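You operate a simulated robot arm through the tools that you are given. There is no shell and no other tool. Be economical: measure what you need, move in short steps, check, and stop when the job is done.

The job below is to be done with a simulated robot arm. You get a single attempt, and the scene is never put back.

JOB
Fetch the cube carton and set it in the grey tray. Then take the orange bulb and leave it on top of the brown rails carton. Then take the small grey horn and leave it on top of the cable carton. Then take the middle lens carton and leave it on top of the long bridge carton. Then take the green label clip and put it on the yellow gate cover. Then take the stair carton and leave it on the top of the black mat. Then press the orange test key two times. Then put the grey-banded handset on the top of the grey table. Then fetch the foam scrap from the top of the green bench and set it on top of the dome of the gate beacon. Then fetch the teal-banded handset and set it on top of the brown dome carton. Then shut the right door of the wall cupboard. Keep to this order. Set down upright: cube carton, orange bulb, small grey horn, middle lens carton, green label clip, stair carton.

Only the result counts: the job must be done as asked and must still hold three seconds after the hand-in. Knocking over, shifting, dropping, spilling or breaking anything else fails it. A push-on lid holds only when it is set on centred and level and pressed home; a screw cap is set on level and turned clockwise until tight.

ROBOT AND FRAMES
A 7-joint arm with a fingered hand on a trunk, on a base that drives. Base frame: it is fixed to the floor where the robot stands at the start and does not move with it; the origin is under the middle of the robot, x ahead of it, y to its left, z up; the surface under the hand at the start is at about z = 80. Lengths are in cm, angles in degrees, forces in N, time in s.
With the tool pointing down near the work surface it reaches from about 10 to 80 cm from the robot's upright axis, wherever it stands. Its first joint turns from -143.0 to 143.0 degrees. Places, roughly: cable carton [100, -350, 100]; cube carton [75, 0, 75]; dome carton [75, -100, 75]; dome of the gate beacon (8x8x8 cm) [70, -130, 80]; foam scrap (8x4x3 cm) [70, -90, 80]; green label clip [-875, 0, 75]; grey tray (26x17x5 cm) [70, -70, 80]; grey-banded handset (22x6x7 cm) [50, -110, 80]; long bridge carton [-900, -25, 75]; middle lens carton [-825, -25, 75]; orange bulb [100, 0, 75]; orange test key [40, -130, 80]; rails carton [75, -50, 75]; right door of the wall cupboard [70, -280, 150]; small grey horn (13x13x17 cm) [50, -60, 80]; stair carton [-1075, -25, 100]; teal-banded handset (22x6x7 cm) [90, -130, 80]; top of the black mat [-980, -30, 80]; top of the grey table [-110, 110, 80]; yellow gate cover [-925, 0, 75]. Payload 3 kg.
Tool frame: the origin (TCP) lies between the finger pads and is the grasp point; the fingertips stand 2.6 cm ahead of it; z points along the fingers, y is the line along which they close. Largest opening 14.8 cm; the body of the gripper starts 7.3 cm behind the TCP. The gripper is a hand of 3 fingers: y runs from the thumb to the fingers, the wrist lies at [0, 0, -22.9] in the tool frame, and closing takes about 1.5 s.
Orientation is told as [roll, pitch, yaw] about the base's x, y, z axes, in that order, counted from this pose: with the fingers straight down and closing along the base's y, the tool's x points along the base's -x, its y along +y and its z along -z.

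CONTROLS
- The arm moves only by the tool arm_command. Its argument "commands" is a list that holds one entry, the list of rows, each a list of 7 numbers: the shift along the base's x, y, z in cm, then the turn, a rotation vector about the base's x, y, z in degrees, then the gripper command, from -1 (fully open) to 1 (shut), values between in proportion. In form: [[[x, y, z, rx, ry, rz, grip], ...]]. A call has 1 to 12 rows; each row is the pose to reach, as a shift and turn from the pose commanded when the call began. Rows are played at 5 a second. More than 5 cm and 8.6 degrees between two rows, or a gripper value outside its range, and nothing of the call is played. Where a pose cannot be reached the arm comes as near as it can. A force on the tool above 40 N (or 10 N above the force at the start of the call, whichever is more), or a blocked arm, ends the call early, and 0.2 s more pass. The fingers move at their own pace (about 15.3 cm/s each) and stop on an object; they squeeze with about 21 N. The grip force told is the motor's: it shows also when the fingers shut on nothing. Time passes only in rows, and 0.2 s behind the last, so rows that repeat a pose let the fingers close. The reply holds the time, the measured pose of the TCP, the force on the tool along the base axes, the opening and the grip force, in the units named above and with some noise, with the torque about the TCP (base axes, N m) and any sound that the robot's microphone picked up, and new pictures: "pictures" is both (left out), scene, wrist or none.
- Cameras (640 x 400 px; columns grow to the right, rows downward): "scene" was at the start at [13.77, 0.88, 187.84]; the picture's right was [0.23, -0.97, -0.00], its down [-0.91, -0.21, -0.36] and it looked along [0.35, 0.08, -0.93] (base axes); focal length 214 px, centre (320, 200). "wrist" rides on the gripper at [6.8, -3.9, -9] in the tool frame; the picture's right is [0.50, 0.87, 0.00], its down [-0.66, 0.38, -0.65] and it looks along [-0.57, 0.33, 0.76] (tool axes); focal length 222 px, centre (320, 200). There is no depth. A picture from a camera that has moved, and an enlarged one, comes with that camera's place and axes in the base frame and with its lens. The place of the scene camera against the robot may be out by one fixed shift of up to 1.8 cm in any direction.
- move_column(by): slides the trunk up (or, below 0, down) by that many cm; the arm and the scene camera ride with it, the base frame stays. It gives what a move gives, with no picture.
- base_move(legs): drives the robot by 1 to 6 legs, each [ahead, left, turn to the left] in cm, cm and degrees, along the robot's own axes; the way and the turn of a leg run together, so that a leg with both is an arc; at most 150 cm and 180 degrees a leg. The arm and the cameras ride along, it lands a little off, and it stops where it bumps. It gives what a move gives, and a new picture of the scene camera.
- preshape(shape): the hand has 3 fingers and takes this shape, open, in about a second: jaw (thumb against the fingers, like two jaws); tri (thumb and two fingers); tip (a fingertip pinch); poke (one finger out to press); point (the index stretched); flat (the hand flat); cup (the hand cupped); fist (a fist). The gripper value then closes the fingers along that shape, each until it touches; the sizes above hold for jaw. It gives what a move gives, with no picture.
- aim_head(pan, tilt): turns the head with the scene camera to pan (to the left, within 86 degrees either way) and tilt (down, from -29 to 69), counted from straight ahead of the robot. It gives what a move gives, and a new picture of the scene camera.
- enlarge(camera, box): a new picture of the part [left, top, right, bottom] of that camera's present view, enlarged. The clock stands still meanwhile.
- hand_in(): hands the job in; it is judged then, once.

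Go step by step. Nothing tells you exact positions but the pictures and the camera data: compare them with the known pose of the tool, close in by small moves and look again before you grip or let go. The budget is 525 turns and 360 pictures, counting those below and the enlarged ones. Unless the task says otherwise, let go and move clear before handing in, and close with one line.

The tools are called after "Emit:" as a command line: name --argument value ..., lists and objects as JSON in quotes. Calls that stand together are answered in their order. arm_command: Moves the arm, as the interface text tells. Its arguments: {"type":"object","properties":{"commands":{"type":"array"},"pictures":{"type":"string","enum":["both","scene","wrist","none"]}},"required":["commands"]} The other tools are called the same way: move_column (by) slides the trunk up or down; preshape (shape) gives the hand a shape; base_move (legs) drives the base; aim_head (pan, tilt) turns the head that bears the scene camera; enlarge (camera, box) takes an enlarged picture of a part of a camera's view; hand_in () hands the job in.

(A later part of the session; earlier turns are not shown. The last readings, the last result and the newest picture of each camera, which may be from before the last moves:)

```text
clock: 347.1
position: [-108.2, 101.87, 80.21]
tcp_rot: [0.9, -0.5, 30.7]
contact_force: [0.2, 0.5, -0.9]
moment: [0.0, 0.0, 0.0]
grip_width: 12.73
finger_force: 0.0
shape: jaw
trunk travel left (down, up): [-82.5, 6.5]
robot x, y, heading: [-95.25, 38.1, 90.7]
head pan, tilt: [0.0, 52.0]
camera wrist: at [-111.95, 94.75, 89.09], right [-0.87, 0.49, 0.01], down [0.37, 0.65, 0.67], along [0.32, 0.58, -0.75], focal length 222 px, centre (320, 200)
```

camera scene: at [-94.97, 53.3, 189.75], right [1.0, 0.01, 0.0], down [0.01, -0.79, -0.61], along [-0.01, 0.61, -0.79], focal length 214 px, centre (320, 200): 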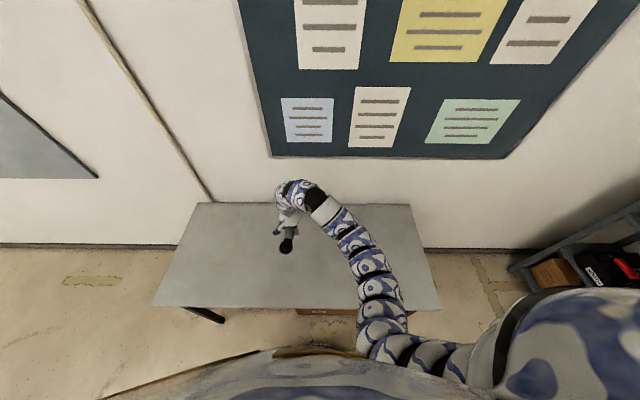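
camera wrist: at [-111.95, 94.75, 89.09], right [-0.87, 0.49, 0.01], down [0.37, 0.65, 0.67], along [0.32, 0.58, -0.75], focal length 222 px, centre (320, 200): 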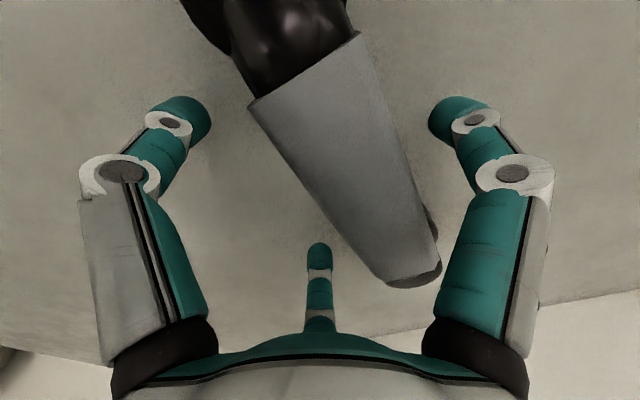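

Released. I rise clear and look.

Emit:
arm_command --commands '[[[0, 0, 3, 0, 0, 0, -0.8], [0, 0, 7, 0, 0, 0, -0.8], [0, 0, 11, 0, 0, 0, -0.8], [0, 0, 15, 0, 0, 0, -0.8], [0, 0, 20, 0, 0, 0, -1], [0, 0, 25, 0, 0, 0, -1]]]' --pictures "both"

```text
clock: 348.5
position: [-107.27, 102.37, 104.8]
tcp_rot: [0.5, -1.6, 30.3]
contact_force: [-6.6, -3.3, 2.8]
moment: [0.29, -0.67, -0.06]
grip_width: 14.18
finger_force: 0.1
shape: jaw
trunk travel left (down, up): [-82.5, 6.5]
robot x, y, heading: [-94.94, 37.99, 91.0]
head pan, tilt: [0.0, 52.0]
camera scene: at [-95.03, 53.08, 189.78], right [1.0, 0.01, 0.0], down [0.01, -0.79, -0.62], along [-0.01, 0.62, -0.79], focal length 214 px, centre (320, 200)
camera wrist: at [-111.25, 95.23, 113.62], right [-0.87, 0.5, -0.01], down [0.36, 0.64, 0.68], along [0.34, 0.58, -0.74], focal length 222 px, centre (320, 200)
```

scene: 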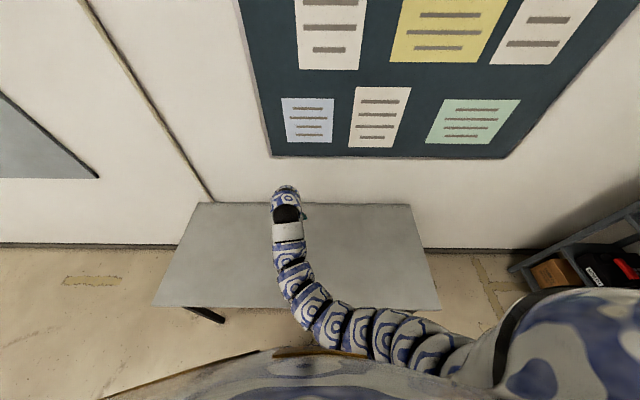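
wrist: 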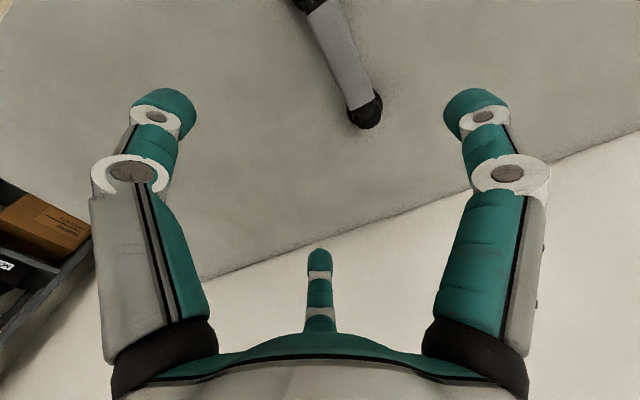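

The grey-banded handset lies on the grey table. Next the foam scrap; I drive back to the green bench.

Emit:
base_move --legs '[[-22, 0, 0], [0, 0, -91], [0, -130, 0], [92, 0, 0]]'

Emit:
enlarge --camera "wrist" --box '[0, 0, 640, 400]'

```text
clock: 364.7
position: [58.3, -105.43, 105.1]
tcp_rot: [1.0, -0.5, -61.8]
contact_force: [-0.3, -0.3, 0.3]
moment: [0.01, 0.03, -0.01]
grip_width: 14.21
finger_force: 0.1
shape: jaw
trunk travel left (down, up): [-82.5, 6.5]
robot x, y, heading: [-5.74, -116.08, -1.8]
head pan, tilt: [0.0, 52.0]
camera scene: at [9.75, -116.71, 189.76], right [-0.03, -1.0, 0.0], down [-0.79, 0.02, -0.62], along [0.62, -0.02, -0.79], focal length 214 px, centre (320, 200)
```

scene: 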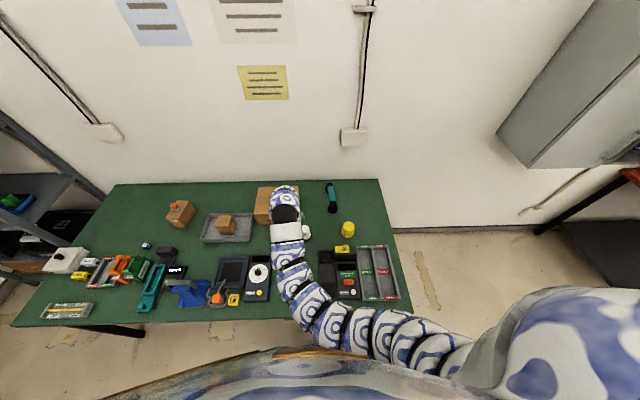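

```text
1.00 times, centred on (320, 200) of wrist (not enlarged: the box is as wide or as high as the picture)
camera zoom: at [51.52, -101.41, 114.03], right [0.53, 0.85, 0.01], down [0.63, -0.4, 0.67], along [0.57, -0.34, -0.75], focal length 222 px, centre (320, 200)
```

zoom: 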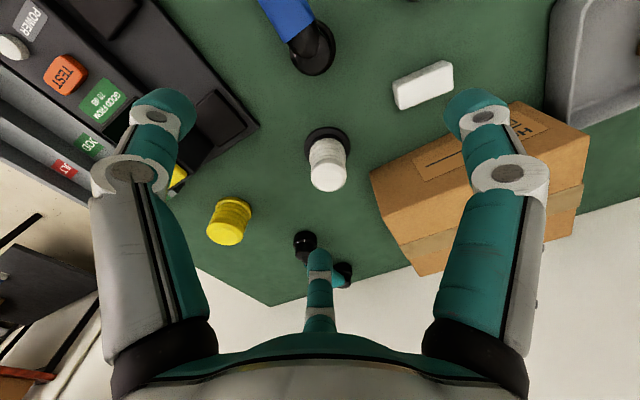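

Emit:
enlarge --camera "wrist" --box '[190, 110, 370, 260]'

Emit:
enlarge --camera "scene" --box '[310, 205, 370, 265]'

Emit:
enlarge --camera "wrist" --box '[370, 40, 480, 130]'

```text
2.67 times, centred on (280, 185) of wrist
camera zoom: at [51.52, -101.41, 114.03], right [0.53, 0.85, 0.01], down [0.63, -0.4, 0.67], along [0.57, -0.34, -0.75], focal length 592 px, centre (427, 240)
```

zoom: 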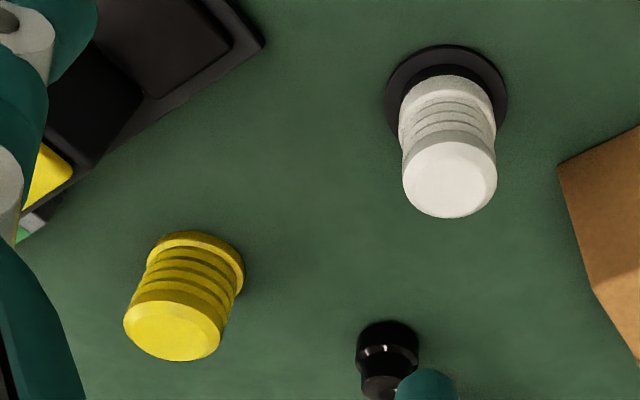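

```text
6.67 times, centred on (340, 235) of scene
camera zoom: at [9.75, -116.71, 189.76], right [-0.03, -1.0, 0.0], down [-0.79, 0.02, -0.62], along [0.62, -0.02, -0.79], focal length 1430 px, centre (187, -33)
```

zoom: 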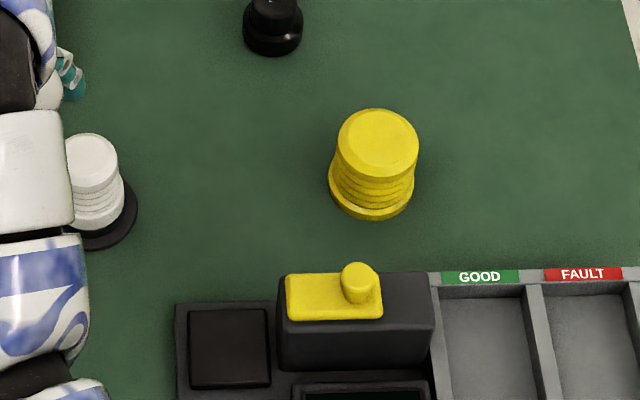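

```text
4.44 times, centred on (425, 85) of wrist
camera zoom: at [51.52, -101.41, 114.03], right [0.53, 0.85, 0.01], down [0.63, -0.4, 0.67], along [0.57, -0.34, -0.75], focal length 987 px, centre (-147, 711)
```

zoom: 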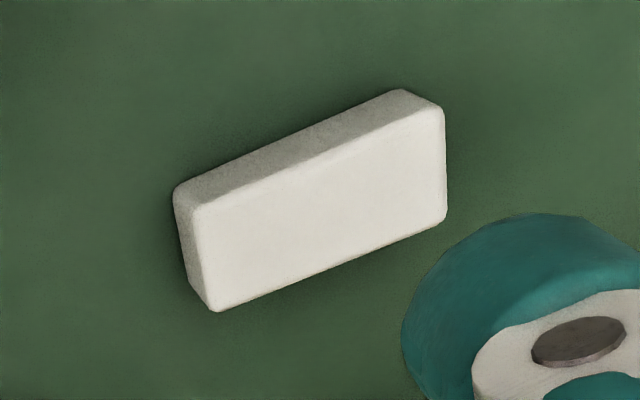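

The yellow ribbed piece at [70, -130] is the gate dome; foam is at about (66.0, -93.8), 8×3 cm, long side nearly along y. I turn the hand to yaw -100 and come over the foam.

Emit:
arm_command --commands '[[[1.5, 2.3, 0, 0, 0, -8, -0.35], [3, 4.6, 0, 0, 0, -16, -0.35], [4.6, 7, 0, 0, 0, -24, -0.35], [6.2, 9.3, -3, 0, 0, -32, -0.35], [7.7, 11.6, -6, 0, 0, -38.2, -0.35], [7.7, 11.6, -10, 0, 0, -38.2, -0.35]]]' --pictures "wrist"

Emit:
enlarge --camera "wrist" --box '[240, 40, 440, 190]'

```text
clock: 366.1
position: [65.97, -93.9, 95.05]
tcp_rot: [0.8, -0.6, -100.0]
contact_force: [0.3, 0.2, -0.7]
moment: [-0.01, -0.01, -0.01]
grip_width: 9.6
finger_force: 0.1
shape: jaw
trunk travel left (down, up): [-82.5, 6.5]
robot x, y, heading: [-6.0, -115.93, -1.7]
head pan, tilt: [0.0, 52.0]
camera wrist: at [63.24, -86.53, 103.86], right [0.94, 0.34, 0.01], down [0.25, -0.7, 0.67], along [0.23, -0.62, -0.75], focal length 222 px, centre (320, 200)
```

wrist: 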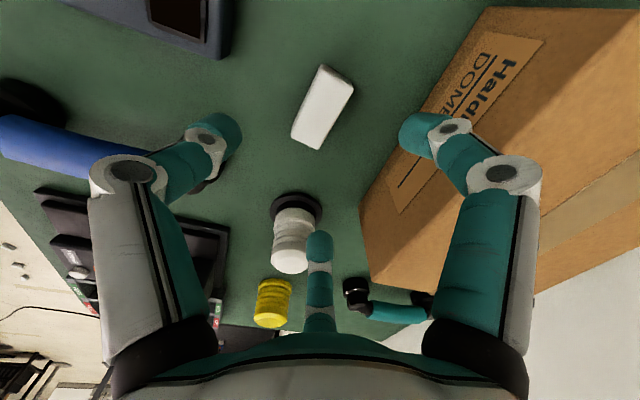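

```text
2.67 times, centred on (340, 115) of wrist
camera zoom: at [63.24, -86.53, 103.86], right [0.94, 0.34, 0.01], down [0.25, -0.7, 0.67], along [0.23, -0.62, -0.75], focal length 592 px, centre (267, 427)
```

zoom: 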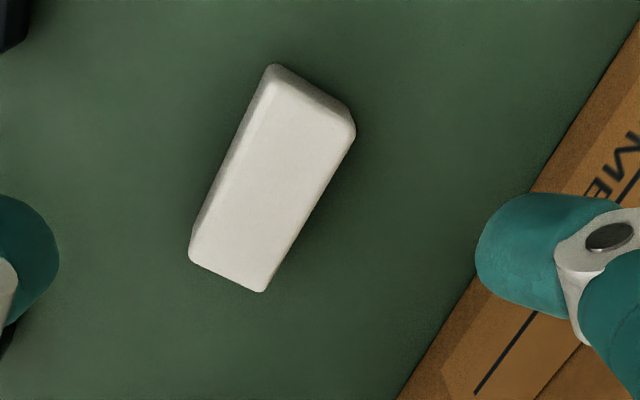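

Foam confirmed at (65.95, -93.8). I lower and close.

Emit:
arm_command --commands '[[[0, 0.1, -4, 0, 0, 0, -0.35], [0, 0.1, -8, 0, 0, 0, -0.35], [0, 0.1, -11.7, 0, 0, 0, -0.35], [0, 0.1, -11.7, 0, 0, 0, 0], [0, 0.1, -11.7, 0, 0, 0, 0.3], [0, 0.1, -11.7, 0, 0, 0, 1], [0, 0.1, -11.7, 0, 0, 0, 1], [0, 0.1, -11.7, 0, 0, 0, 1], [0, 0.1, -11.7, 0, 0, 0, 1]]]' --pictures "wrist"

```text
clock: 368.1
position: [64.47, -94.63, 85.27]
tcp_rot: [0.9, -0.6, -100.0]
contact_force: [0.4, 0.6, 0.0]
moment: [-0.01, -0.01, 0.02]
grip_width: 0.4
finger_force: 20.8
shape: jaw
out of reach, approached as far as the arm can: row 2, 3, 4, 5, 6, 7, 8, 9
trunk travel left (down, up): [-82.5, 6.5]
robot x, y, heading: [-5.85, -115.84, -1.6]
head pan, tilt: [0.0, 52.0]
camera wrist: at [61.73, -87.31, 94.17], right [0.94, 0.34, 0.01], down [0.25, -0.7, 0.67], along [0.23, -0.62, -0.75], focal length 222 px, centre (320, 200)
```

wrist: 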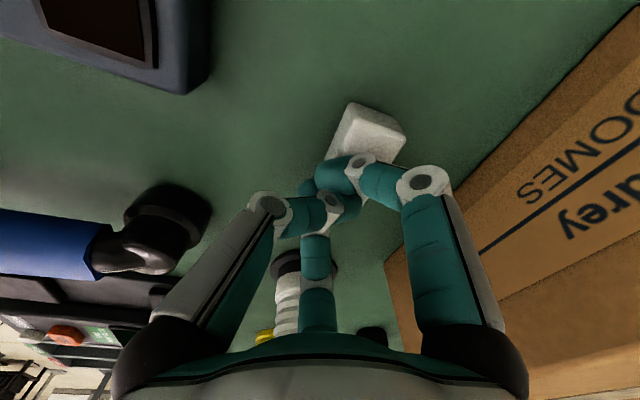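

The arm fell short of the pose, closing just above the foam. I rise, open, and bring the base closer.

Emit:
arm_command --commands '[[[0, 0, 3, 0, 0, 0, 1], [0, 0, 7, 0, 0, 0, 0.5], [0, 0, 11, 0, 0, 0, -0.35], [0, 0, 15, 0, 0, 0, -0.35]]]' --pictures "none"

Emit:
base_move --legs '[[10, 12, 1.7]]'

Emit:
enlarge --camera "wrist" --box '[0, 0, 640, 400]'

```text
clock: 369.1
position: [64.37, -94.64, 100.34]
tcp_rot: [0.8, -0.5, -100.1]
contact_force: [0.0, 0.8, -0.4]
moment: [-0.05, 0.02, 0.04]
grip_width: 9.56
finger_force: 0.1
shape: jaw
trunk travel left (down, up): [-82.5, 6.5]
robot x, y, heading: [-6.2, -115.7, -1.2]
head pan, tilt: [0.0, 52.0]
```

```text
clock: 370.5
position: [74.23, -80.82, 100.38]
tcp_rot: [0.8, -0.6, -98.3]
contact_force: [-0.1, 0.0, 0.1]
moment: [-0.01, 0.03, -0.01]
grip_width: 9.51
finger_force: 0.1
shape: jaw
trunk travel left (down, up): [-82.5, 6.5]
robot x, y, heading: [4.35, -103.92, 0.1]
head pan, tilt: [0.0, 52.0]
camera scene: at [20.19, -104.29, 189.76], right [0.0, -1.0, 0.0], down [-0.79, 0.0, -0.62], along [0.62, 0.0, -0.79], focal length 214 px, centre (320, 200)
```

scene: 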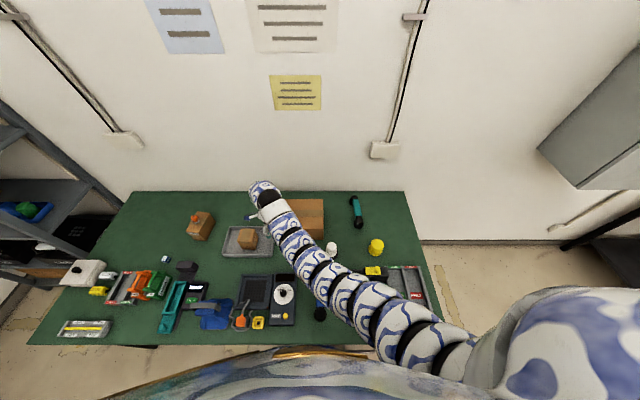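

```text
1.00 times, centred on (320, 200) of wrist (not enlarged: the box is as wide or as high as the picture)
camera zoom: at [71.29, -73.4, 109.15], right [0.93, 0.37, 0.01], down [0.27, -0.69, 0.67], along [0.25, -0.62, -0.75], focal length 222 px, centre (320, 200)
```

zoom: 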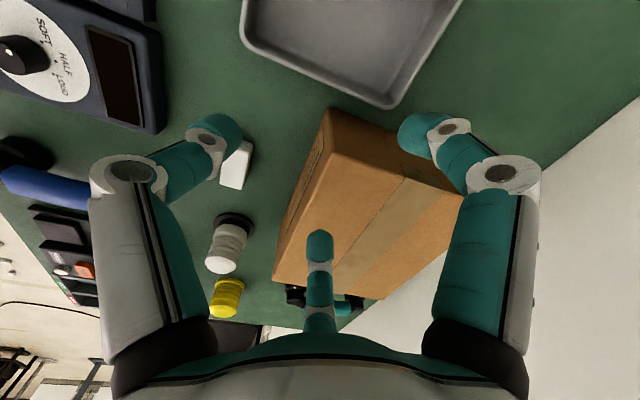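

Emit:
arm_command --commands '[[[0, 0, 3, 0, 0, 0, -0.35], [-2.5, -3.5, 3, 0, 0, 0, -0.35], [-5, -7, 3, 0, 0, 0, -0.35], [-7, -10, 3, 0, 0, 0, -0.35], [-8.3, -13, 2, 0, 0, -1.5, -0.35], [-8.3, -13, -2, 0, 0, -1.5, -0.35], [-8.3, -13, -6, 0, 0, -1.5, -0.35]]]' --pictures "wrist"

Emit:
enlarge --camera "wrist" --box '[240, 40, 440, 190]'

```text
clock: 372.1
position: [65.73, -93.65, 94.26]
tcp_rot: [0.8, -0.4, -99.9]
contact_force: [0.3, 0.9, 0.5]
moment: [0.0, 0.02, -0.02]
grip_width: 9.55
finger_force: 0.1
shape: jaw
trunk travel left (down, up): [-82.5, 6.5]
robot x, y, heading: [4.18, -103.78, 0.2]
head pan, tilt: [0.0, 52.0]
camera wrist: at [62.94, -86.22, 103.13], right [0.94, 0.34, 0.01], down [0.25, -0.7, 0.67], along [0.23, -0.62, -0.75], focal length 222 px, centre (320, 200)
```

wrist: 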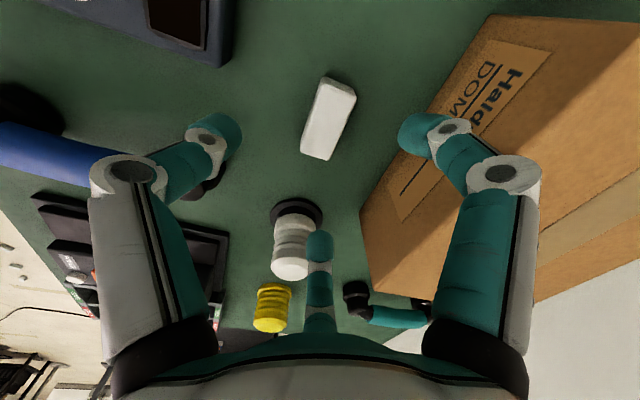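

```text
2.67 times, centred on (340, 115) of wrist
camera zoom: at [62.94, -86.22, 103.13], right [0.94, 0.34, 0.01], down [0.25, -0.7, 0.67], along [0.23, -0.62, -0.75], focal length 592 px, centre (267, 427)
```

zoom: 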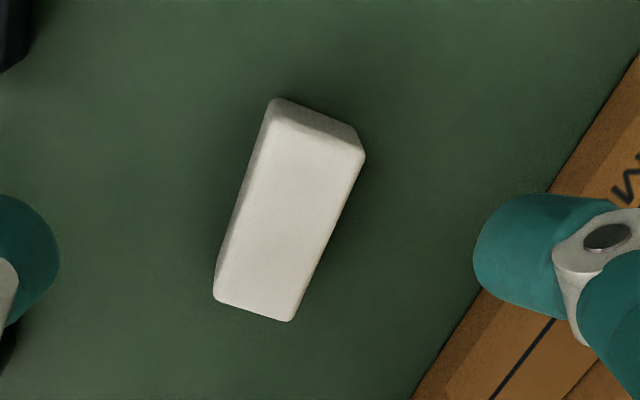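

The foam shifted a little: centre (66.5, -94.1), now straight along y. I realign and lower.

Emit:
arm_command --commands '[[[0.4, -0.2, -2, 0, 0, 5, -0.35], [0.8, -0.45, -5, 0, 0, 9, -0.35], [0.8, -0.45, -8, 0, 0, 9, -0.35], [0.8, -0.45, -11, 0, 0, 9, -0.35]]]' --pictures "wrist"

```text
clock: 373.1
position: [66.81, -94.23, 83.38]
tcp_rot: [0.9, -0.5, -90.8]
contact_force: [0.3, -0.3, 0.1]
moment: [0.0, 0.0, 0.02]
grip_width: 9.53
finger_force: 0.1
shape: jaw
trunk travel left (down, up): [-82.5, 6.5]
robot x, y, heading: [4.54, -104.27, -0.1]
head pan, tilt: [0.0, 52.0]
camera wrist: at [62.94, -87.34, 92.29], right [0.87, 0.49, 0.01], down [0.36, -0.65, 0.67], along [0.33, -0.58, -0.75], focal length 222 px, centre (320, 200)
```

wrist: 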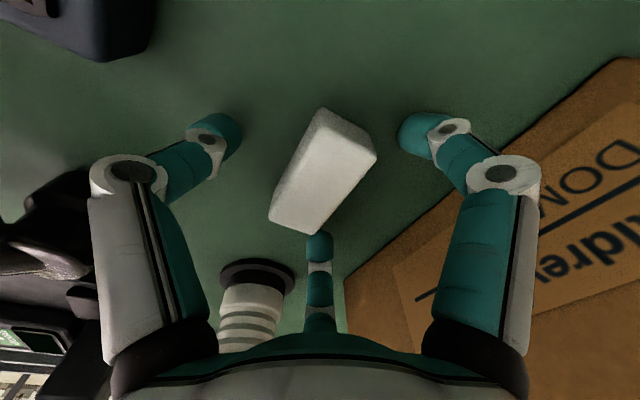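

The foam is between the fingers. I close and lift.

Emit:
arm_command --commands '[[[0, 0, 0, 0, 0, 0, 0], [0, 0, 0, 0, 0, 0, 0.3], [0, 0, 0, 0, 0, 0, 1], [0, 0, 0, 0, 0, 0, 1], [0, 0, 0, 0, 0, 0, 1], [0, 0, 0, 0, 0, 0, 1], [0, 0, 2, 0, 0, 0, 1], [0, 0, 6, 0, 0, 0, 1], [0, 0, 10, 0, 0, 0, 1], [0, 0, 14, 0, 0, 0, 1], [0, 0, 18, 0, 0, 0, 1]]]' --pictures "wrist"

```text
clock: 375.5
position: [66.72, -94.15, 101.33]
tcp_rot: [0.9, -0.5, -90.9]
contact_force: [0.0, 1.3, -0.6]
moment: [0.02, -0.01, -0.03]
grip_width: 3.27
finger_force: 20.7
shape: jaw
trunk travel left (down, up): [-82.5, 6.5]
robot x, y, heading: [4.07, -103.93, 0.0]
head pan, tilt: [0.0, 52.0]
camera wrist: at [62.83, -87.31, 110.18], right [0.87, 0.49, 0.01], down [0.36, -0.65, 0.67], along [0.33, -0.58, -0.75], focal length 222 px, centre (320, 200)
```

wrist: 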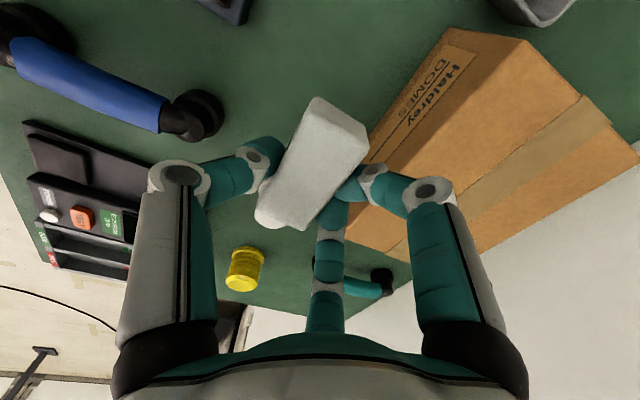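

Foam held (3.3 cm). I drive right toward the yellow dome.

Emit:
base_move --legs '[[0, -34, 0]]'

Emit:
enlarge --camera "wrist" --box '[0, 0, 640, 400]'

```text
clock: 377.7
position: [66.8, -128.16, 101.35]
tcp_rot: [0.9, -0.5, -90.4]
contact_force: [-0.1, -0.1, 0.4]
moment: [0.0, 0.02, 0.02]
grip_width: 3.27
finger_force: 20.8
shape: jaw
trunk travel left (down, up): [-82.5, 6.5]
robot x, y, heading: [4.57, -138.39, 0.4]
head pan, tilt: [0.0, 52.0]
camera scene: at [20.18, -138.8, 189.77], right [0.01, -1.0, 0.0], down [-0.79, -0.01, -0.62], along [0.62, 0.0, -0.79], focal length 214 px, centre (320, 200)
```

scene: 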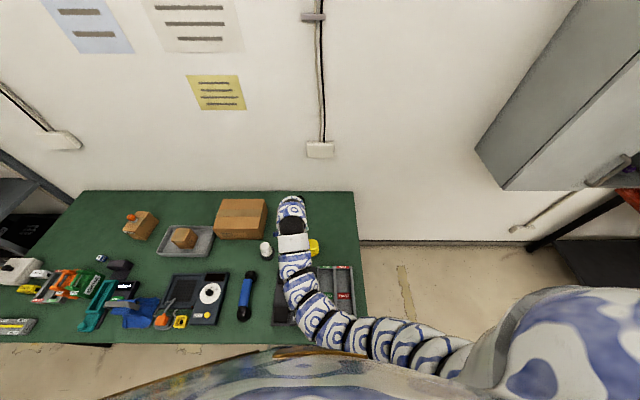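

```text
1.00 times, centred on (320, 200) of wrist (not enlarged: the box is as wide or as high as the picture)
camera zoom: at [62.87, -121.34, 110.16], right [0.87, 0.49, 0.01], down [0.36, -0.65, 0.67], along [0.33, -0.58, -0.75], focal length 222 px, centre (320, 200)
```

zoom: 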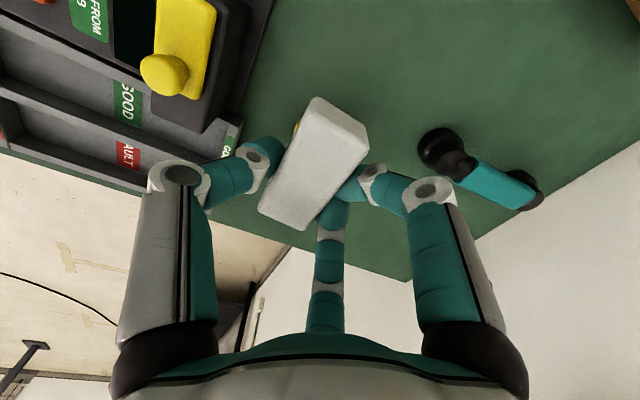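

The foam hides the dome; I shift the hand past it to see the dome.

Emit:
arm_command --commands '[[[0, -4, 1, 0, 0, 0, 1], [-2, -8, 2, 0, 0, 0, 1], [-3, -11, 2, 0, 0, 0, 1]]]' --pictures "wrist"

Emit:
enlarge --camera "wrist" --box '[300, 20, 460, 160]'

```text
clock: 378.5
position: [63.92, -139.27, 103.54]
tcp_rot: [0.9, -0.6, -90.4]
contact_force: [0.1, -0.5, -0.6]
moment: [0.03, -0.02, -0.02]
grip_width: 3.26
finger_force: 20.7
shape: jaw
trunk travel left (down, up): [-82.5, 6.5]
robot x, y, heading: [4.27, -138.54, 0.5]
head pan, tilt: [0.0, 52.0]
camera wrist: at [59.89, -132.46, 112.33], right [0.87, 0.49, 0.01], down [0.36, -0.65, 0.67], along [0.33, -0.58, -0.75], focal length 222 px, centre (320, 200)
```

wrist: 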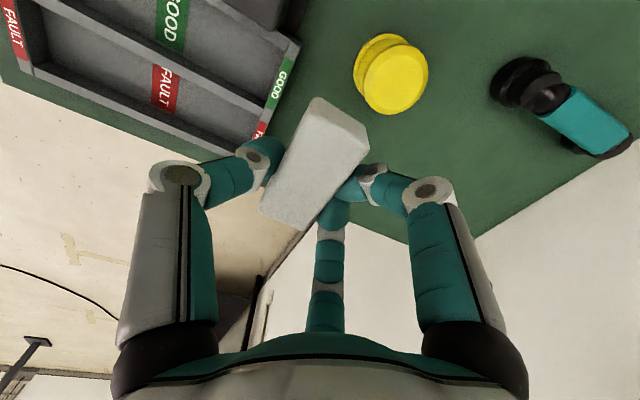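

```text
2.86 times, centred on (380, 90) of wrist
camera zoom: at [59.89, -132.46, 112.33], right [0.87, 0.49, 0.01], down [0.36, -0.65, 0.67], along [0.33, -0.58, -0.75], focal length 635 px, centre (149, 514)
```

zoom: 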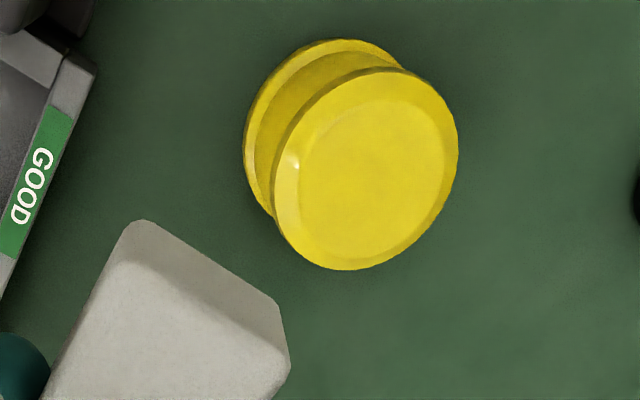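

Dome top: centre (70.1, -133.9), z≈86.3, 7 cm across. I bring the foam over it and lower.

Emit:
arm_command --commands '[[[3.4, 2.5, 0, 0, 0, 0, 1], [6.7, 5.1, 0, 0, 0, 0, 1], [6.7, 5.1, -4, 0, 0, 0, 1], [6.7, 5.1, -8, 0, 0, 0, 1], [6.7, 5.1, -11.5, 0, 0, 0, 1]]]' --pictures "both"

Emit:
enlarge --camera "scene" --box '[260, 190, 350, 290]'

```text
clock: 379.7
position: [70.84, -133.99, 91.87]
tcp_rot: [1.0, -0.6, -90.4]
contact_force: [0.0, 0.2, 0.2]
moment: [0.0, -0.03, -0.01]
grip_width: 3.26
finger_force: 20.6
shape: jaw
trunk travel left (down, up): [-82.5, 6.5]
robot x, y, heading: [4.19, -138.19, 0.4]
head pan, tilt: [0.0, 52.0]
camera scene: at [20.19, -138.71, 189.77], right [0.01, -1.0, 0.0], down [-0.79, -0.01, -0.62], along [0.62, 0.0, -0.79], focal length 214 px, centre (320, 200)
camera wrist: at [66.85, -127.16, 100.68], right [0.87, 0.49, 0.01], down [0.36, -0.65, 0.67], along [0.33, -0.58, -0.75], focal length 222 px, centre (320, 200)
```

scene: 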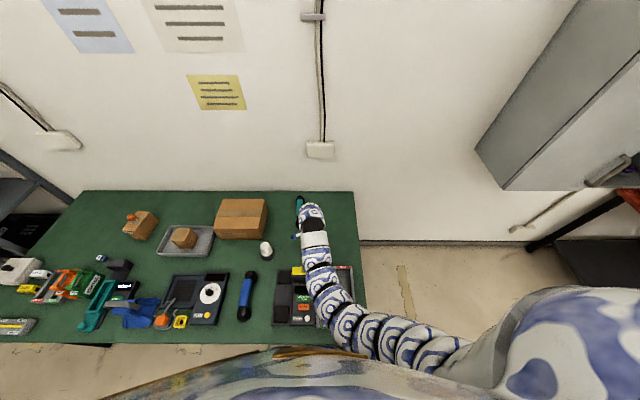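
wrist: 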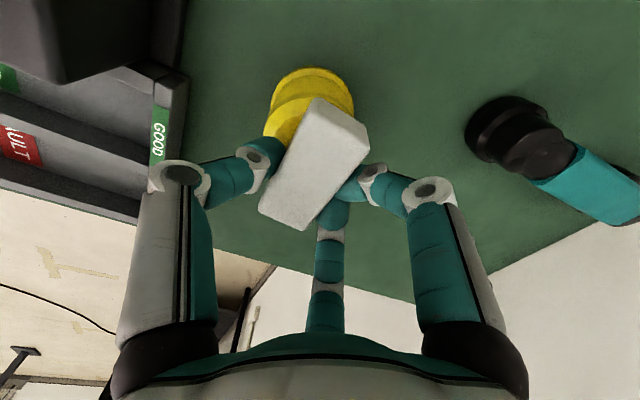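

```text
4.00 times, centred on (305, 240) of scene
camera zoom: at [20.19, -138.71, 189.77], right [0.01, -1.0, 0.0], down [-0.79, -0.01, -0.62], along [0.62, 0.0, -0.79], focal length 858 px, centre (380, 40)
```

zoom: 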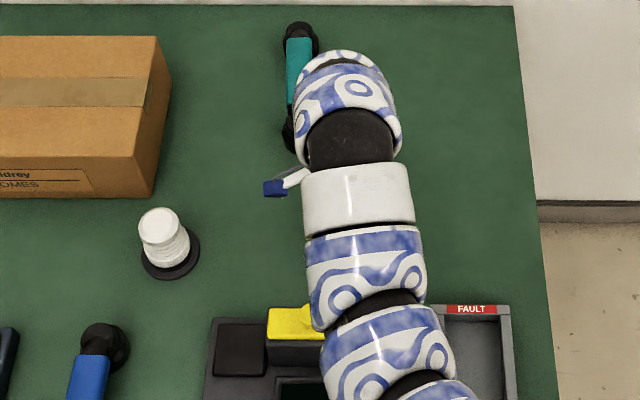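

Emit:
arm_command --commands '[[[0, 0, -0.5, 0, 0, 0, 1], [0, 0, -1, 0, 0, 0, 1], [0, 0, -1.4, 0, 0, 0, 1], [0, 0, -1.7, 0, 0, 0, 1]]]' --pictures "none"

```text
clock: 380.7
position: [70.64, -134.04, 90.28]
tcp_rot: [0.9, -0.4, -90.5]
contact_force: [-1.2, 0.2, 12.8]
moment: [0.03, 0.47, 0.01]
grip_width: 3.26
finger_force: 21.0
shape: jaw
trunk travel left (down, up): [-82.5, 6.5]
robot x, y, heading: [4.41, -138.63, 0.5]
head pan, tilt: [0.0, 52.0]
```

Emit:
arm_command --commands '[[[0, 0, 0.3, 0, 0, 0, 1]]]' --pictures "wrist"

Emit:
enlarge --camera "wrist" --box '[220, 60, 400, 240]'

```text
clock: 381.1
position: [70.56, -134.03, 90.39]
tcp_rot: [0.8, -0.6, -90.4]
contact_force: [-0.3, 0.9, -0.1]
moment: [-0.03, 0.03, 0.01]
grip_width: 3.22
finger_force: 21.2
shape: jaw
trunk travel left (down, up): [-82.5, 6.5]
robot x, y, heading: [3.99, -138.38, 0.4]
head pan, tilt: [0.0, 52.0]
camera wrist: at [66.57, -127.18, 99.24], right [0.87, 0.49, 0.01], down [0.36, -0.65, 0.67], along [0.33, -0.58, -0.75], focal length 222 px, centre (320, 200)
```

wrist: 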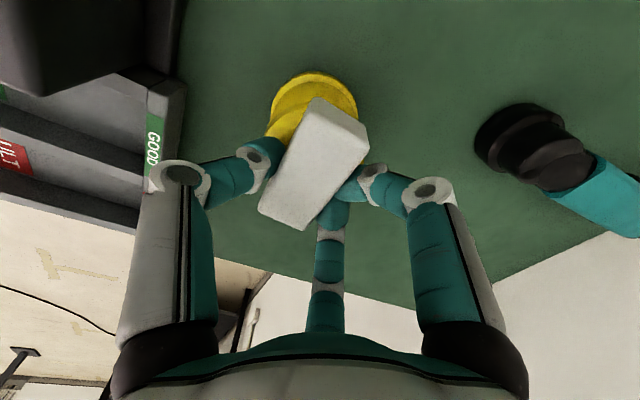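

```text
2.22 times, centred on (310, 150) of wrist
camera zoom: at [66.57, -127.18, 99.24], right [0.87, 0.49, 0.01], down [0.36, -0.65, 0.67], along [0.33, -0.58, -0.75], focal length 494 px, centre (342, 311)
```

zoom: 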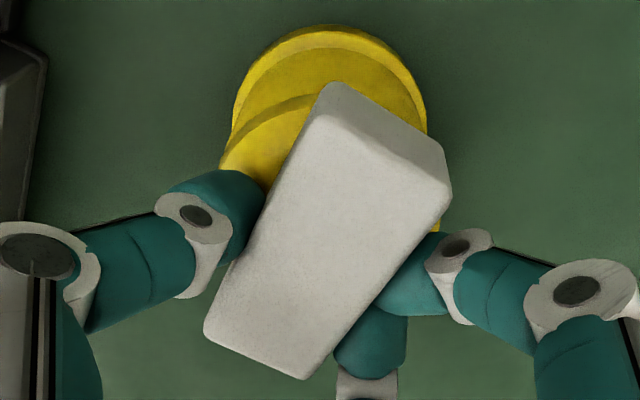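

The foam is centred on the dome and just off contact. I open gently and rise.

Emit:
arm_command --commands '[[[0, 0, -0.1, 0, 0, 0, 0.54], [0, 0, -0.1, 0, 0, 0, 0.5], [0, 0, -0.1, 0, 0, 0, 0.4], [0, 0, -0.1, 0, 0, 0, 0.2], [0, 0, -0.1, 0, 0, 0, 0], [0, 0, 0, 0, 0, 0, -0.3], [0, 0, 3, 0, 0, 0, -0.5], [0, 0, 8, 0, 0, 0, -0.5], [0, 0, 13, 0, 0, 0, -0.5]]]' --pictures "wrist"

Emit:
enlarge --camera "wrist" --box '[240, 40, 400, 180]'

```text
clock: 383.1
position: [70.41, -133.8, 103.45]
tcp_rot: [0.7, -0.6, -90.5]
contact_force: [-1.1, -1.1, 0.4]
moment: [-0.02, -0.01, -0.02]
grip_width: 10.64
finger_force: 0.1
shape: jaw
trunk travel left (down, up): [-82.5, 6.5]
robot x, y, heading: [4.14, -138.05, 0.3]
head pan, tilt: [0.0, 52.0]
camera wrist: at [66.43, -127.0, 112.29], right [0.87, 0.49, 0.01], down [0.36, -0.65, 0.67], along [0.33, -0.58, -0.75], focal length 222 px, centre (320, 200)
```

wrist: 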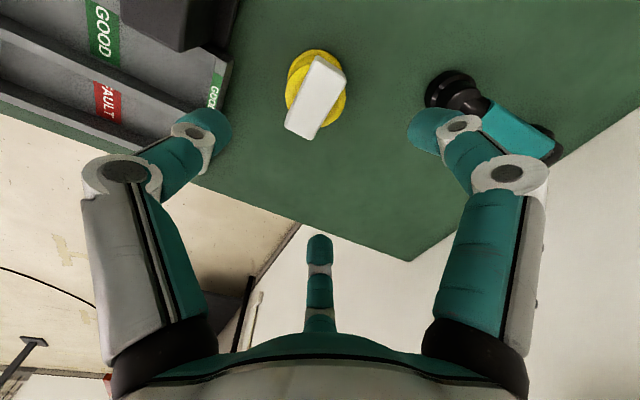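

```text
2.86 times, centred on (320, 110) of wrist
camera zoom: at [66.43, -127.0, 112.29], right [0.87, 0.49, 0.01], down [0.36, -0.65, 0.67], along [0.33, -0.58, -0.75], focal length 635 px, centre (320, 457)
```

zoom: 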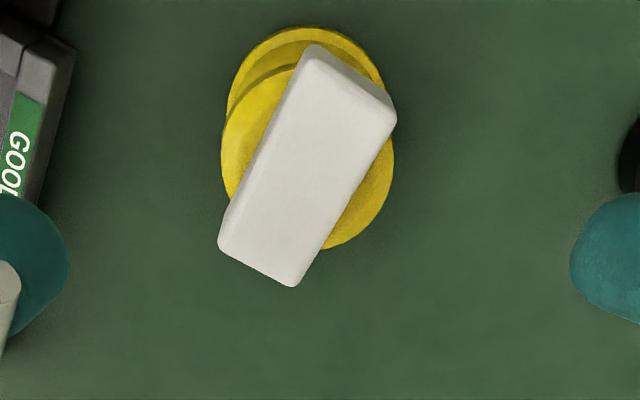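

The foam rests on the gate dome. Next the teal handset, far back near (94, -126). I move the base in and lower the trunk for reach.

Emit:
base_move --legs '[[6, 8, 0]]'

Emit:
arm_command --commands '[[[0, 0, 2, 0, 0, 0, -0.35], [2, 0, 4, 0, 0, 0, -0.35], [4, 0, 6, 0, 0, 0, -0.35], [6, 0, 8, 0, 0, 0, -0.35], [8, 0, 10, 0, 0, 0, -0.35]]]' --pictures "none"

```text
clock: 384.2
position: [76.6, -125.65, 103.34]
tcp_rot: [0.9, -0.6, -90.3]
contact_force: [1.2, 0.5, -0.4]
moment: [-0.03, 0.03, -0.06]
grip_width: 10.62
finger_force: 0.0
shape: jaw
trunk travel left (down, up): [-82.5, 6.5]
robot x, y, heading: [10.67, -130.18, 0.2]
head pan, tilt: [0.0, 52.0]
camera scene: at [26.36, -130.38, 189.76], right [0.01, -1.0, 0.0], down [-0.79, -0.01, -0.61], along [0.61, 0.0, -0.79], focal length 214 px, centre (320, 200)
```

scene: 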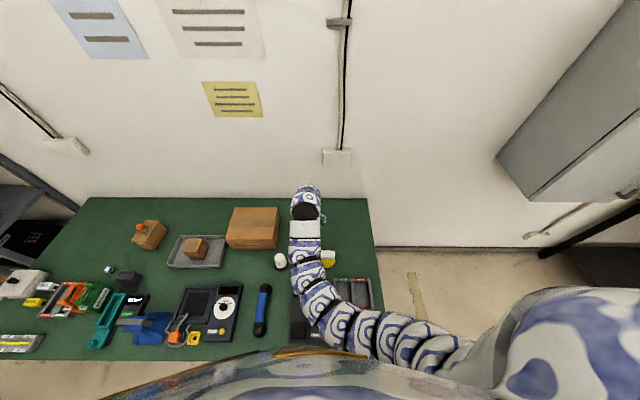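

```text
clock: 385.4
position: [84.48, -125.73, 113.33]
tcp_rot: [1.0, -0.5, -90.5]
contact_force: [-0.4, 0.8, 0.4]
moment: [-0.01, 0.01, 0.01]
grip_width: 9.62
finger_force: 0.1
shape: jaw
trunk travel left (down, up): [-82.5, 6.5]
robot x, y, heading: [10.36, -130.41, 0.4]
head pan, tilt: [0.0, 52.0]
```

Emit:
move_column --by -14

Emit:
arm_command --commands '[[[0, 0, 0, 0, 0, 8, -0.35], [0, 0, 0, 0, 0, 16, -0.35], [0, 0, 0, 0, 0, 24, -0.35], [0, 0, 0, 0, 0, 30, -0.35]]]' --pictures "both"

```text
clock: 387.1
position: [84.41, -125.69, 99.31]
tcp_rot: [0.9, -0.5, -90.4]
contact_force: [-0.2, 0.3, 0.6]
moment: [-0.01, 0.03, 0.01]
grip_width: 9.65
finger_force: 0.0
shape: jaw
trunk travel left (down, up): [-68.5, 20.5]
robot x, y, heading: [10.55, -130.24, 0.7]
head pan, tilt: [0.0, 52.0]
```

```text
clock: 388.1
position: [84.5, -125.62, 99.38]
tcp_rot: [0.9, -0.6, -60.4]
contact_force: [0.2, -0.4, 0.0]
moment: [0.0, 0.0, 0.01]
grip_width: 9.62
finger_force: 0.0
shape: jaw
trunk travel left (down, up): [-68.5, 20.5]
robot x, y, heading: [9.96, -130.24, 0.4]
head pan, tilt: [0.0, 52.0]
camera scene: at [26.22, -130.58, 175.77], right [0.01, -1.0, 0.0], down [-0.79, -0.01, -0.62], along [0.62, 0.0, -0.79], focal length 214 px, centre (320, 200)
camera wrist: at [77.57, -121.74, 108.23], right [0.5, 0.86, 0.01], down [0.64, -0.38, 0.67], along [0.58, -0.33, -0.75], focal length 222 px, centre (320, 200)
```

scene: 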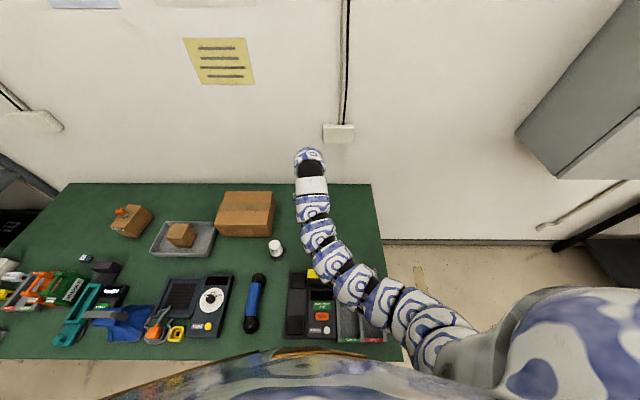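
wrist: 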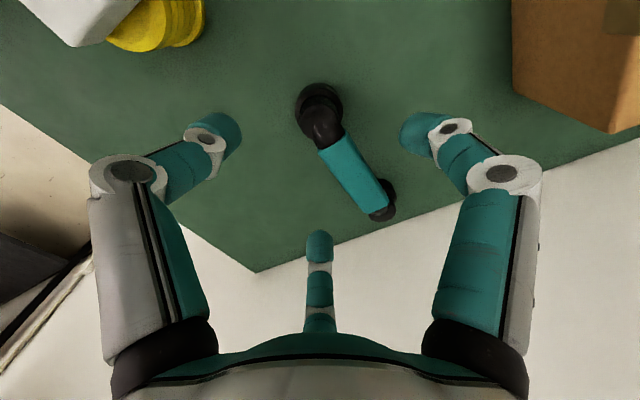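

Band centre ≈ (94.0, -125.5), yaw ≈ 10.5°. I align and come down partway.

Emit:
arm_command --commands '[[[3.2, 0, 0, 0, 0, 5, -0.75], [6.4, 0, 0, 0, 0, 10.5, -0.75], [9.5, 0.1, 0, 0, 0, 10.5, -0.75], [9.5, 0.1, -4, 0, 0, 10.5, -0.75], [9.5, 0.1, -8, 0, 0, 10.5, -0.75]]]' --pictures "wrist"

```text
clock: 389.3
position: [94.04, -125.51, 91.21]
tcp_rot: [0.9, -0.6, -49.9]
contact_force: [-0.4, 0.1, -0.7]
moment: [0.05, 0.01, 0.0]
grip_width: 12.42
finger_force: 0.1
shape: jaw
trunk travel left (down, up): [-68.5, 20.5]
robot x, y, heading: [10.54, -130.84, 0.6]
head pan, tilt: [0.0, 52.0]
camera wrist: at [86.52, -123.02, 100.04], right [0.34, 0.94, 0.01], down [0.7, -0.26, 0.67], along [0.63, -0.22, -0.75], focal length 222 px, centre (320, 200)
```

wrist: 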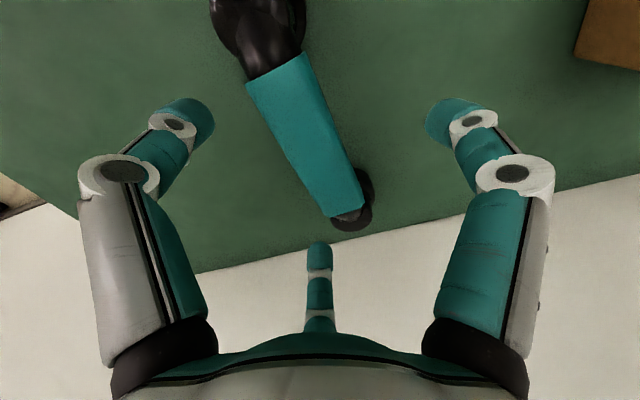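

Centred. I lower to 85.5 and close gradually.

Emit:
arm_command --commands '[[[0.2, 0, -3, 0, 0, -3, -0.75], [0.2, 0, -5.7, 0, 0, -3, -0.75], [0.2, 0, -5.7, 0, 0, -3, -0.3], [0.2, 0, -5.7, 0, 0, -3, 0], [0.2, 0, -5.7, 0, 0, -3, 0.3], [0.2, 0, -5.7, 0, 0, -3, 1], [0.2, 0, -5.7, 0, 0, -3, 1], [0.2, 0, -5.7, 0, 0, -3, 1], [0.2, 0, -5.7, 0, 0, -3, 1]]]' --pictures "wrist"

```text
clock: 391.3
position: [94.29, -125.41, 85.68]
tcp_rot: [0.9, -0.5, -52.9]
contact_force: [-1.0, 0.5, -1.5]
moment: [-0.04, 0.11, -0.01]
grip_width: 2.49
finger_force: 21.0
shape: jaw
trunk travel left (down, up): [-68.5, 20.5]
robot x, y, heading: [10.0, -130.25, 0.2]
head pan, tilt: [0.0, 52.0]
camera wrist: at [86.9, -122.51, 94.51], right [0.39, 0.92, 0.01], down [0.69, -0.3, 0.67], along [0.62, -0.25, -0.75], focal length 222 px, centre (320, 200)
```

wrist: 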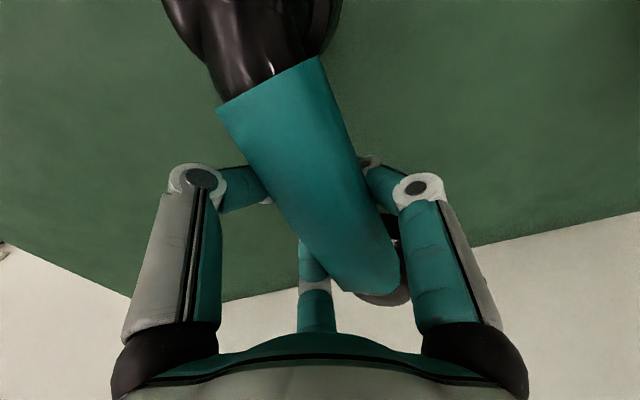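

Gripped the same cradle way. I lift it.

Emit:
arm_command --commands '[[[0, 0, 1, 0, 0, 0, 1], [0, 0, 3, 0, 0, 0, 1], [0, 0, 6, 0, 0, 0, 1], [0, 0, 9, 0, 0, 0, 1], [0, 0, 12, 0, 0, 0, 1]]]' --pictures "wrist"

Emit:
move_column --by 14

Emit:
enlarge --camera "scene" --box '[190, 150, 370, 290]'

```text
clock: 392.5
position: [94.18, -125.51, 97.63]
tcp_rot: [0.8, -0.5, -52.8]
contact_force: [-0.1, -0.8, -2.8]
moment: [0.01, 0.01, -0.02]
grip_width: 2.42
finger_force: 21.2
shape: jaw
trunk travel left (down, up): [-68.5, 20.5]
robot x, y, heading: [10.5, -130.35, 0.6]
head pan, tilt: [0.0, 52.0]
camera wrist: at [86.82, -122.53, 106.62], right [0.39, 0.92, 0.01], down [0.69, -0.3, 0.67], along [0.62, -0.25, -0.75], focal length 222 px, centre (320, 200)
```

wrist: 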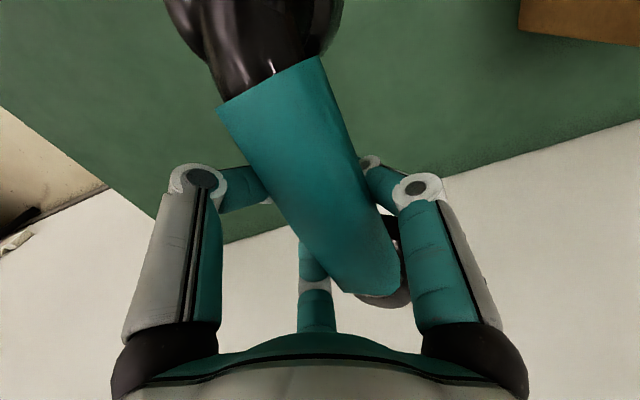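

```text
clock: 394.2
position: [94.22, -125.5, 111.64]
tcp_rot: [0.9, -0.5, -52.9]
contact_force: [0.2, 1.0, -2.6]
moment: [-0.02, 0.0, 0.0]
grip_width: 2.44
finger_force: 21.2
shape: jaw
trunk travel left (down, up): [-82.5, 6.5]
robot x, y, heading: [10.46, -130.29, 0.3]
head pan, tilt: [0.0, 52.0]
```

```text
2.86 times, centred on (280, 220) of scene
camera zoom: at [26.27, -130.58, 189.76], right [0.01, -1.0, 0.0], down [-0.79, -0.01, -0.62], along [0.62, 0.0, -0.79], focal length 613 px, centre (434, 143)
```

zoom: 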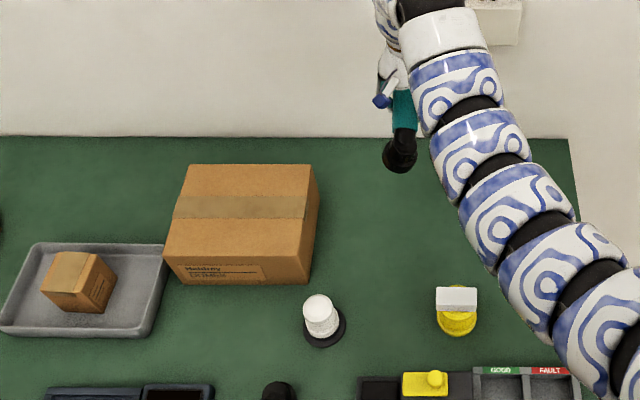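

DOMES carton top: x 77–97, y -107–-83, z≈92. I drive left so the hand comes over it.

Emit:
base_move --legs '[[0, 31, 0]]'

Emit:
arm_command --commands '[[[-1.5, 0, 0, 0, 0, -8, 1], [-3, 0, 0, 0, 0, -16, 1], [-4.5, 0, 0, 0, 0, -24, 1], [-6, 0, 0, 0, 0, -32, 1], [-7, 0, 0, 0, 0, -40, 1], [-7, 0, 0, 0, 0, -45, 1]]]' --pictures "both"

```text
clock: 396.3
position: [94.1, -94.74, 111.72]
tcp_rot: [0.9, -0.6, -53.0]
contact_force: [-0.3, 0.3, -2.8]
moment: [-0.06, -0.03, 0.03]
grip_width: 2.45
finger_force: 21.0
shape: jaw
trunk travel left (down, up): [-82.5, 6.5]
robot x, y, heading: [10.09, -99.09, 0.3]
head pan, tilt: [0.0, 52.0]
camera scene: at [26.05, -99.61, 189.77], right [0.01, -1.0, 0.0], down [-0.79, -0.01, -0.62], along [0.62, 0.0, -0.79], focal length 214 px, centre (320, 200)
```

scene: 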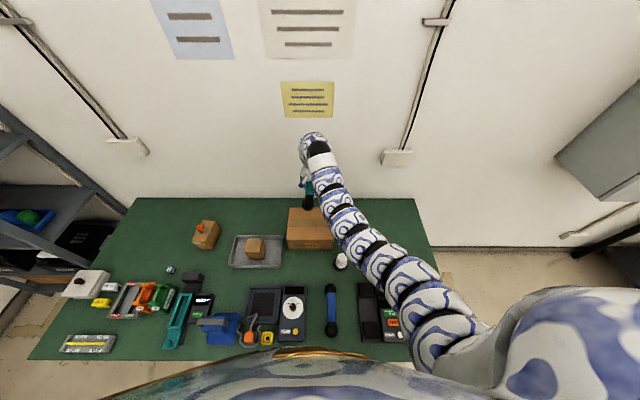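

```text
clock: 397.7
position: [87.01, -94.86, 111.62]
tcp_rot: [1.0, -0.5, -98.1]
contact_force: [0.6, -0.9, -3.0]
moment: [-0.02, 0.0, 0.0]
grip_width: 2.39
finger_force: 21.4
shape: jaw
trunk travel left (down, up): [-82.5, 6.5]
robot x, y, heading: [10.32, -99.47, 0.4]
head pan, tilt: [0.0, 52.0]
camera scene: at [26.07, -99.76, 189.76], right [0.01, -1.0, 0.0], down [-0.79, 0.0, -0.62], along [0.62, 0.0, -0.79], focal length 214 px, centre (320, 200)
camera wrist: at [83.98, -87.51, 120.55], right [0.93, 0.37, 0.01], down [0.27, -0.69, 0.67], along [0.25, -0.62, -0.75], focal length 222 px, centre (320, 200)
```

scene: 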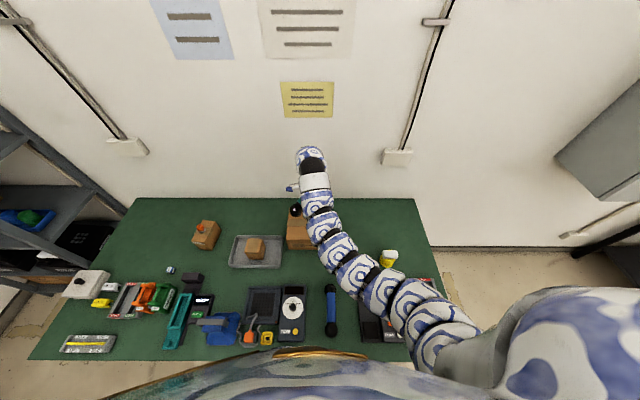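
wrist: 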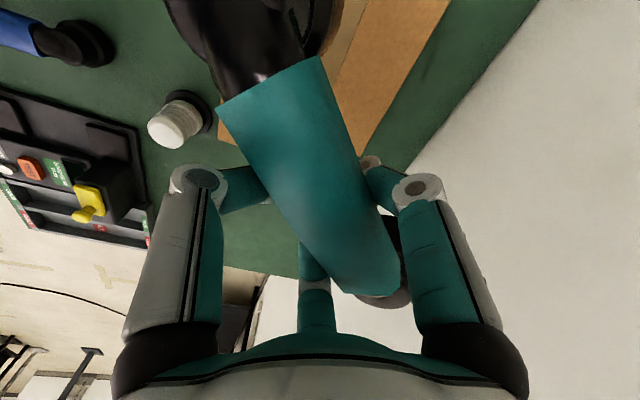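

Over the carton's middle, diagonal. I lower in stages.

Emit:
arm_command --commands '[[[0, 0, -4, 0, 0, 0, 1], [0, 0, -8, 0, 0, 0, 1], [0, 0, -11, 0, 0, 0, 1], [0, 0, -12, 0, 0, 0, 1]]]' --pictures "none"

```text
clock: 398.7
position: [86.92, -94.85, 99.87]
tcp_rot: [0.9, -0.6, -98.0]
contact_force: [0.5, -0.6, -2.8]
moment: [-0.02, 0.0, 0.02]
grip_width: 2.38
finger_force: 21.6
shape: jaw
trunk travel left (down, up): [-82.5, 6.5]
robot x, y, heading: [10.16, -99.59, 0.2]
head pan, tilt: [0.0, 52.0]
```

Emit:
arm_command --commands '[[[0, 0, -0.4, 0, 0, 0, 1], [0, 0, -0.8, 0, 0, 0, 1], [0, 0, -1.2, 0, 0, 0, 1], [0, 0, -1.6, 0, 0, 0, 1]]]' --pictures "none"

```text
clock: 399.7
position: [86.97, -94.72, 98.05]
tcp_rot: [0.9, -0.4, -97.9]
contact_force: [0.9, 0.4, -3.6]
moment: [-0.01, 0.01, 0.0]
grip_width: 2.36
finger_force: 21.2
shape: jaw
trunk travel left (down, up): [-82.5, 6.5]
robot x, y, heading: [10.18, -99.37, 0.2]
head pan, tilt: [0.0, 52.0]
```

Emit:
arm_command --commands '[[[0, 0, -0.3, 0, 0, 0, 1], [0, 0, -0.6, 0, 0, 0, 1], [0, 0, -0.9, 0, 0, 0, 1]]]' --pictures "none"

```text
clock: 400.5
position: [87.0, -94.82, 97.14]
tcp_rot: [0.8, -0.5, -98.0]
contact_force: [0.5, -0.7, 0.8]
moment: [0.08, 0.16, 0.0]
grip_width: 2.33
finger_force: 20.8
shape: jaw
trunk travel left (down, up): [-82.5, 6.5]
robot x, y, heading: [9.94, -100.0, 0.4]
head pan, tilt: [0.0, 52.0]
```

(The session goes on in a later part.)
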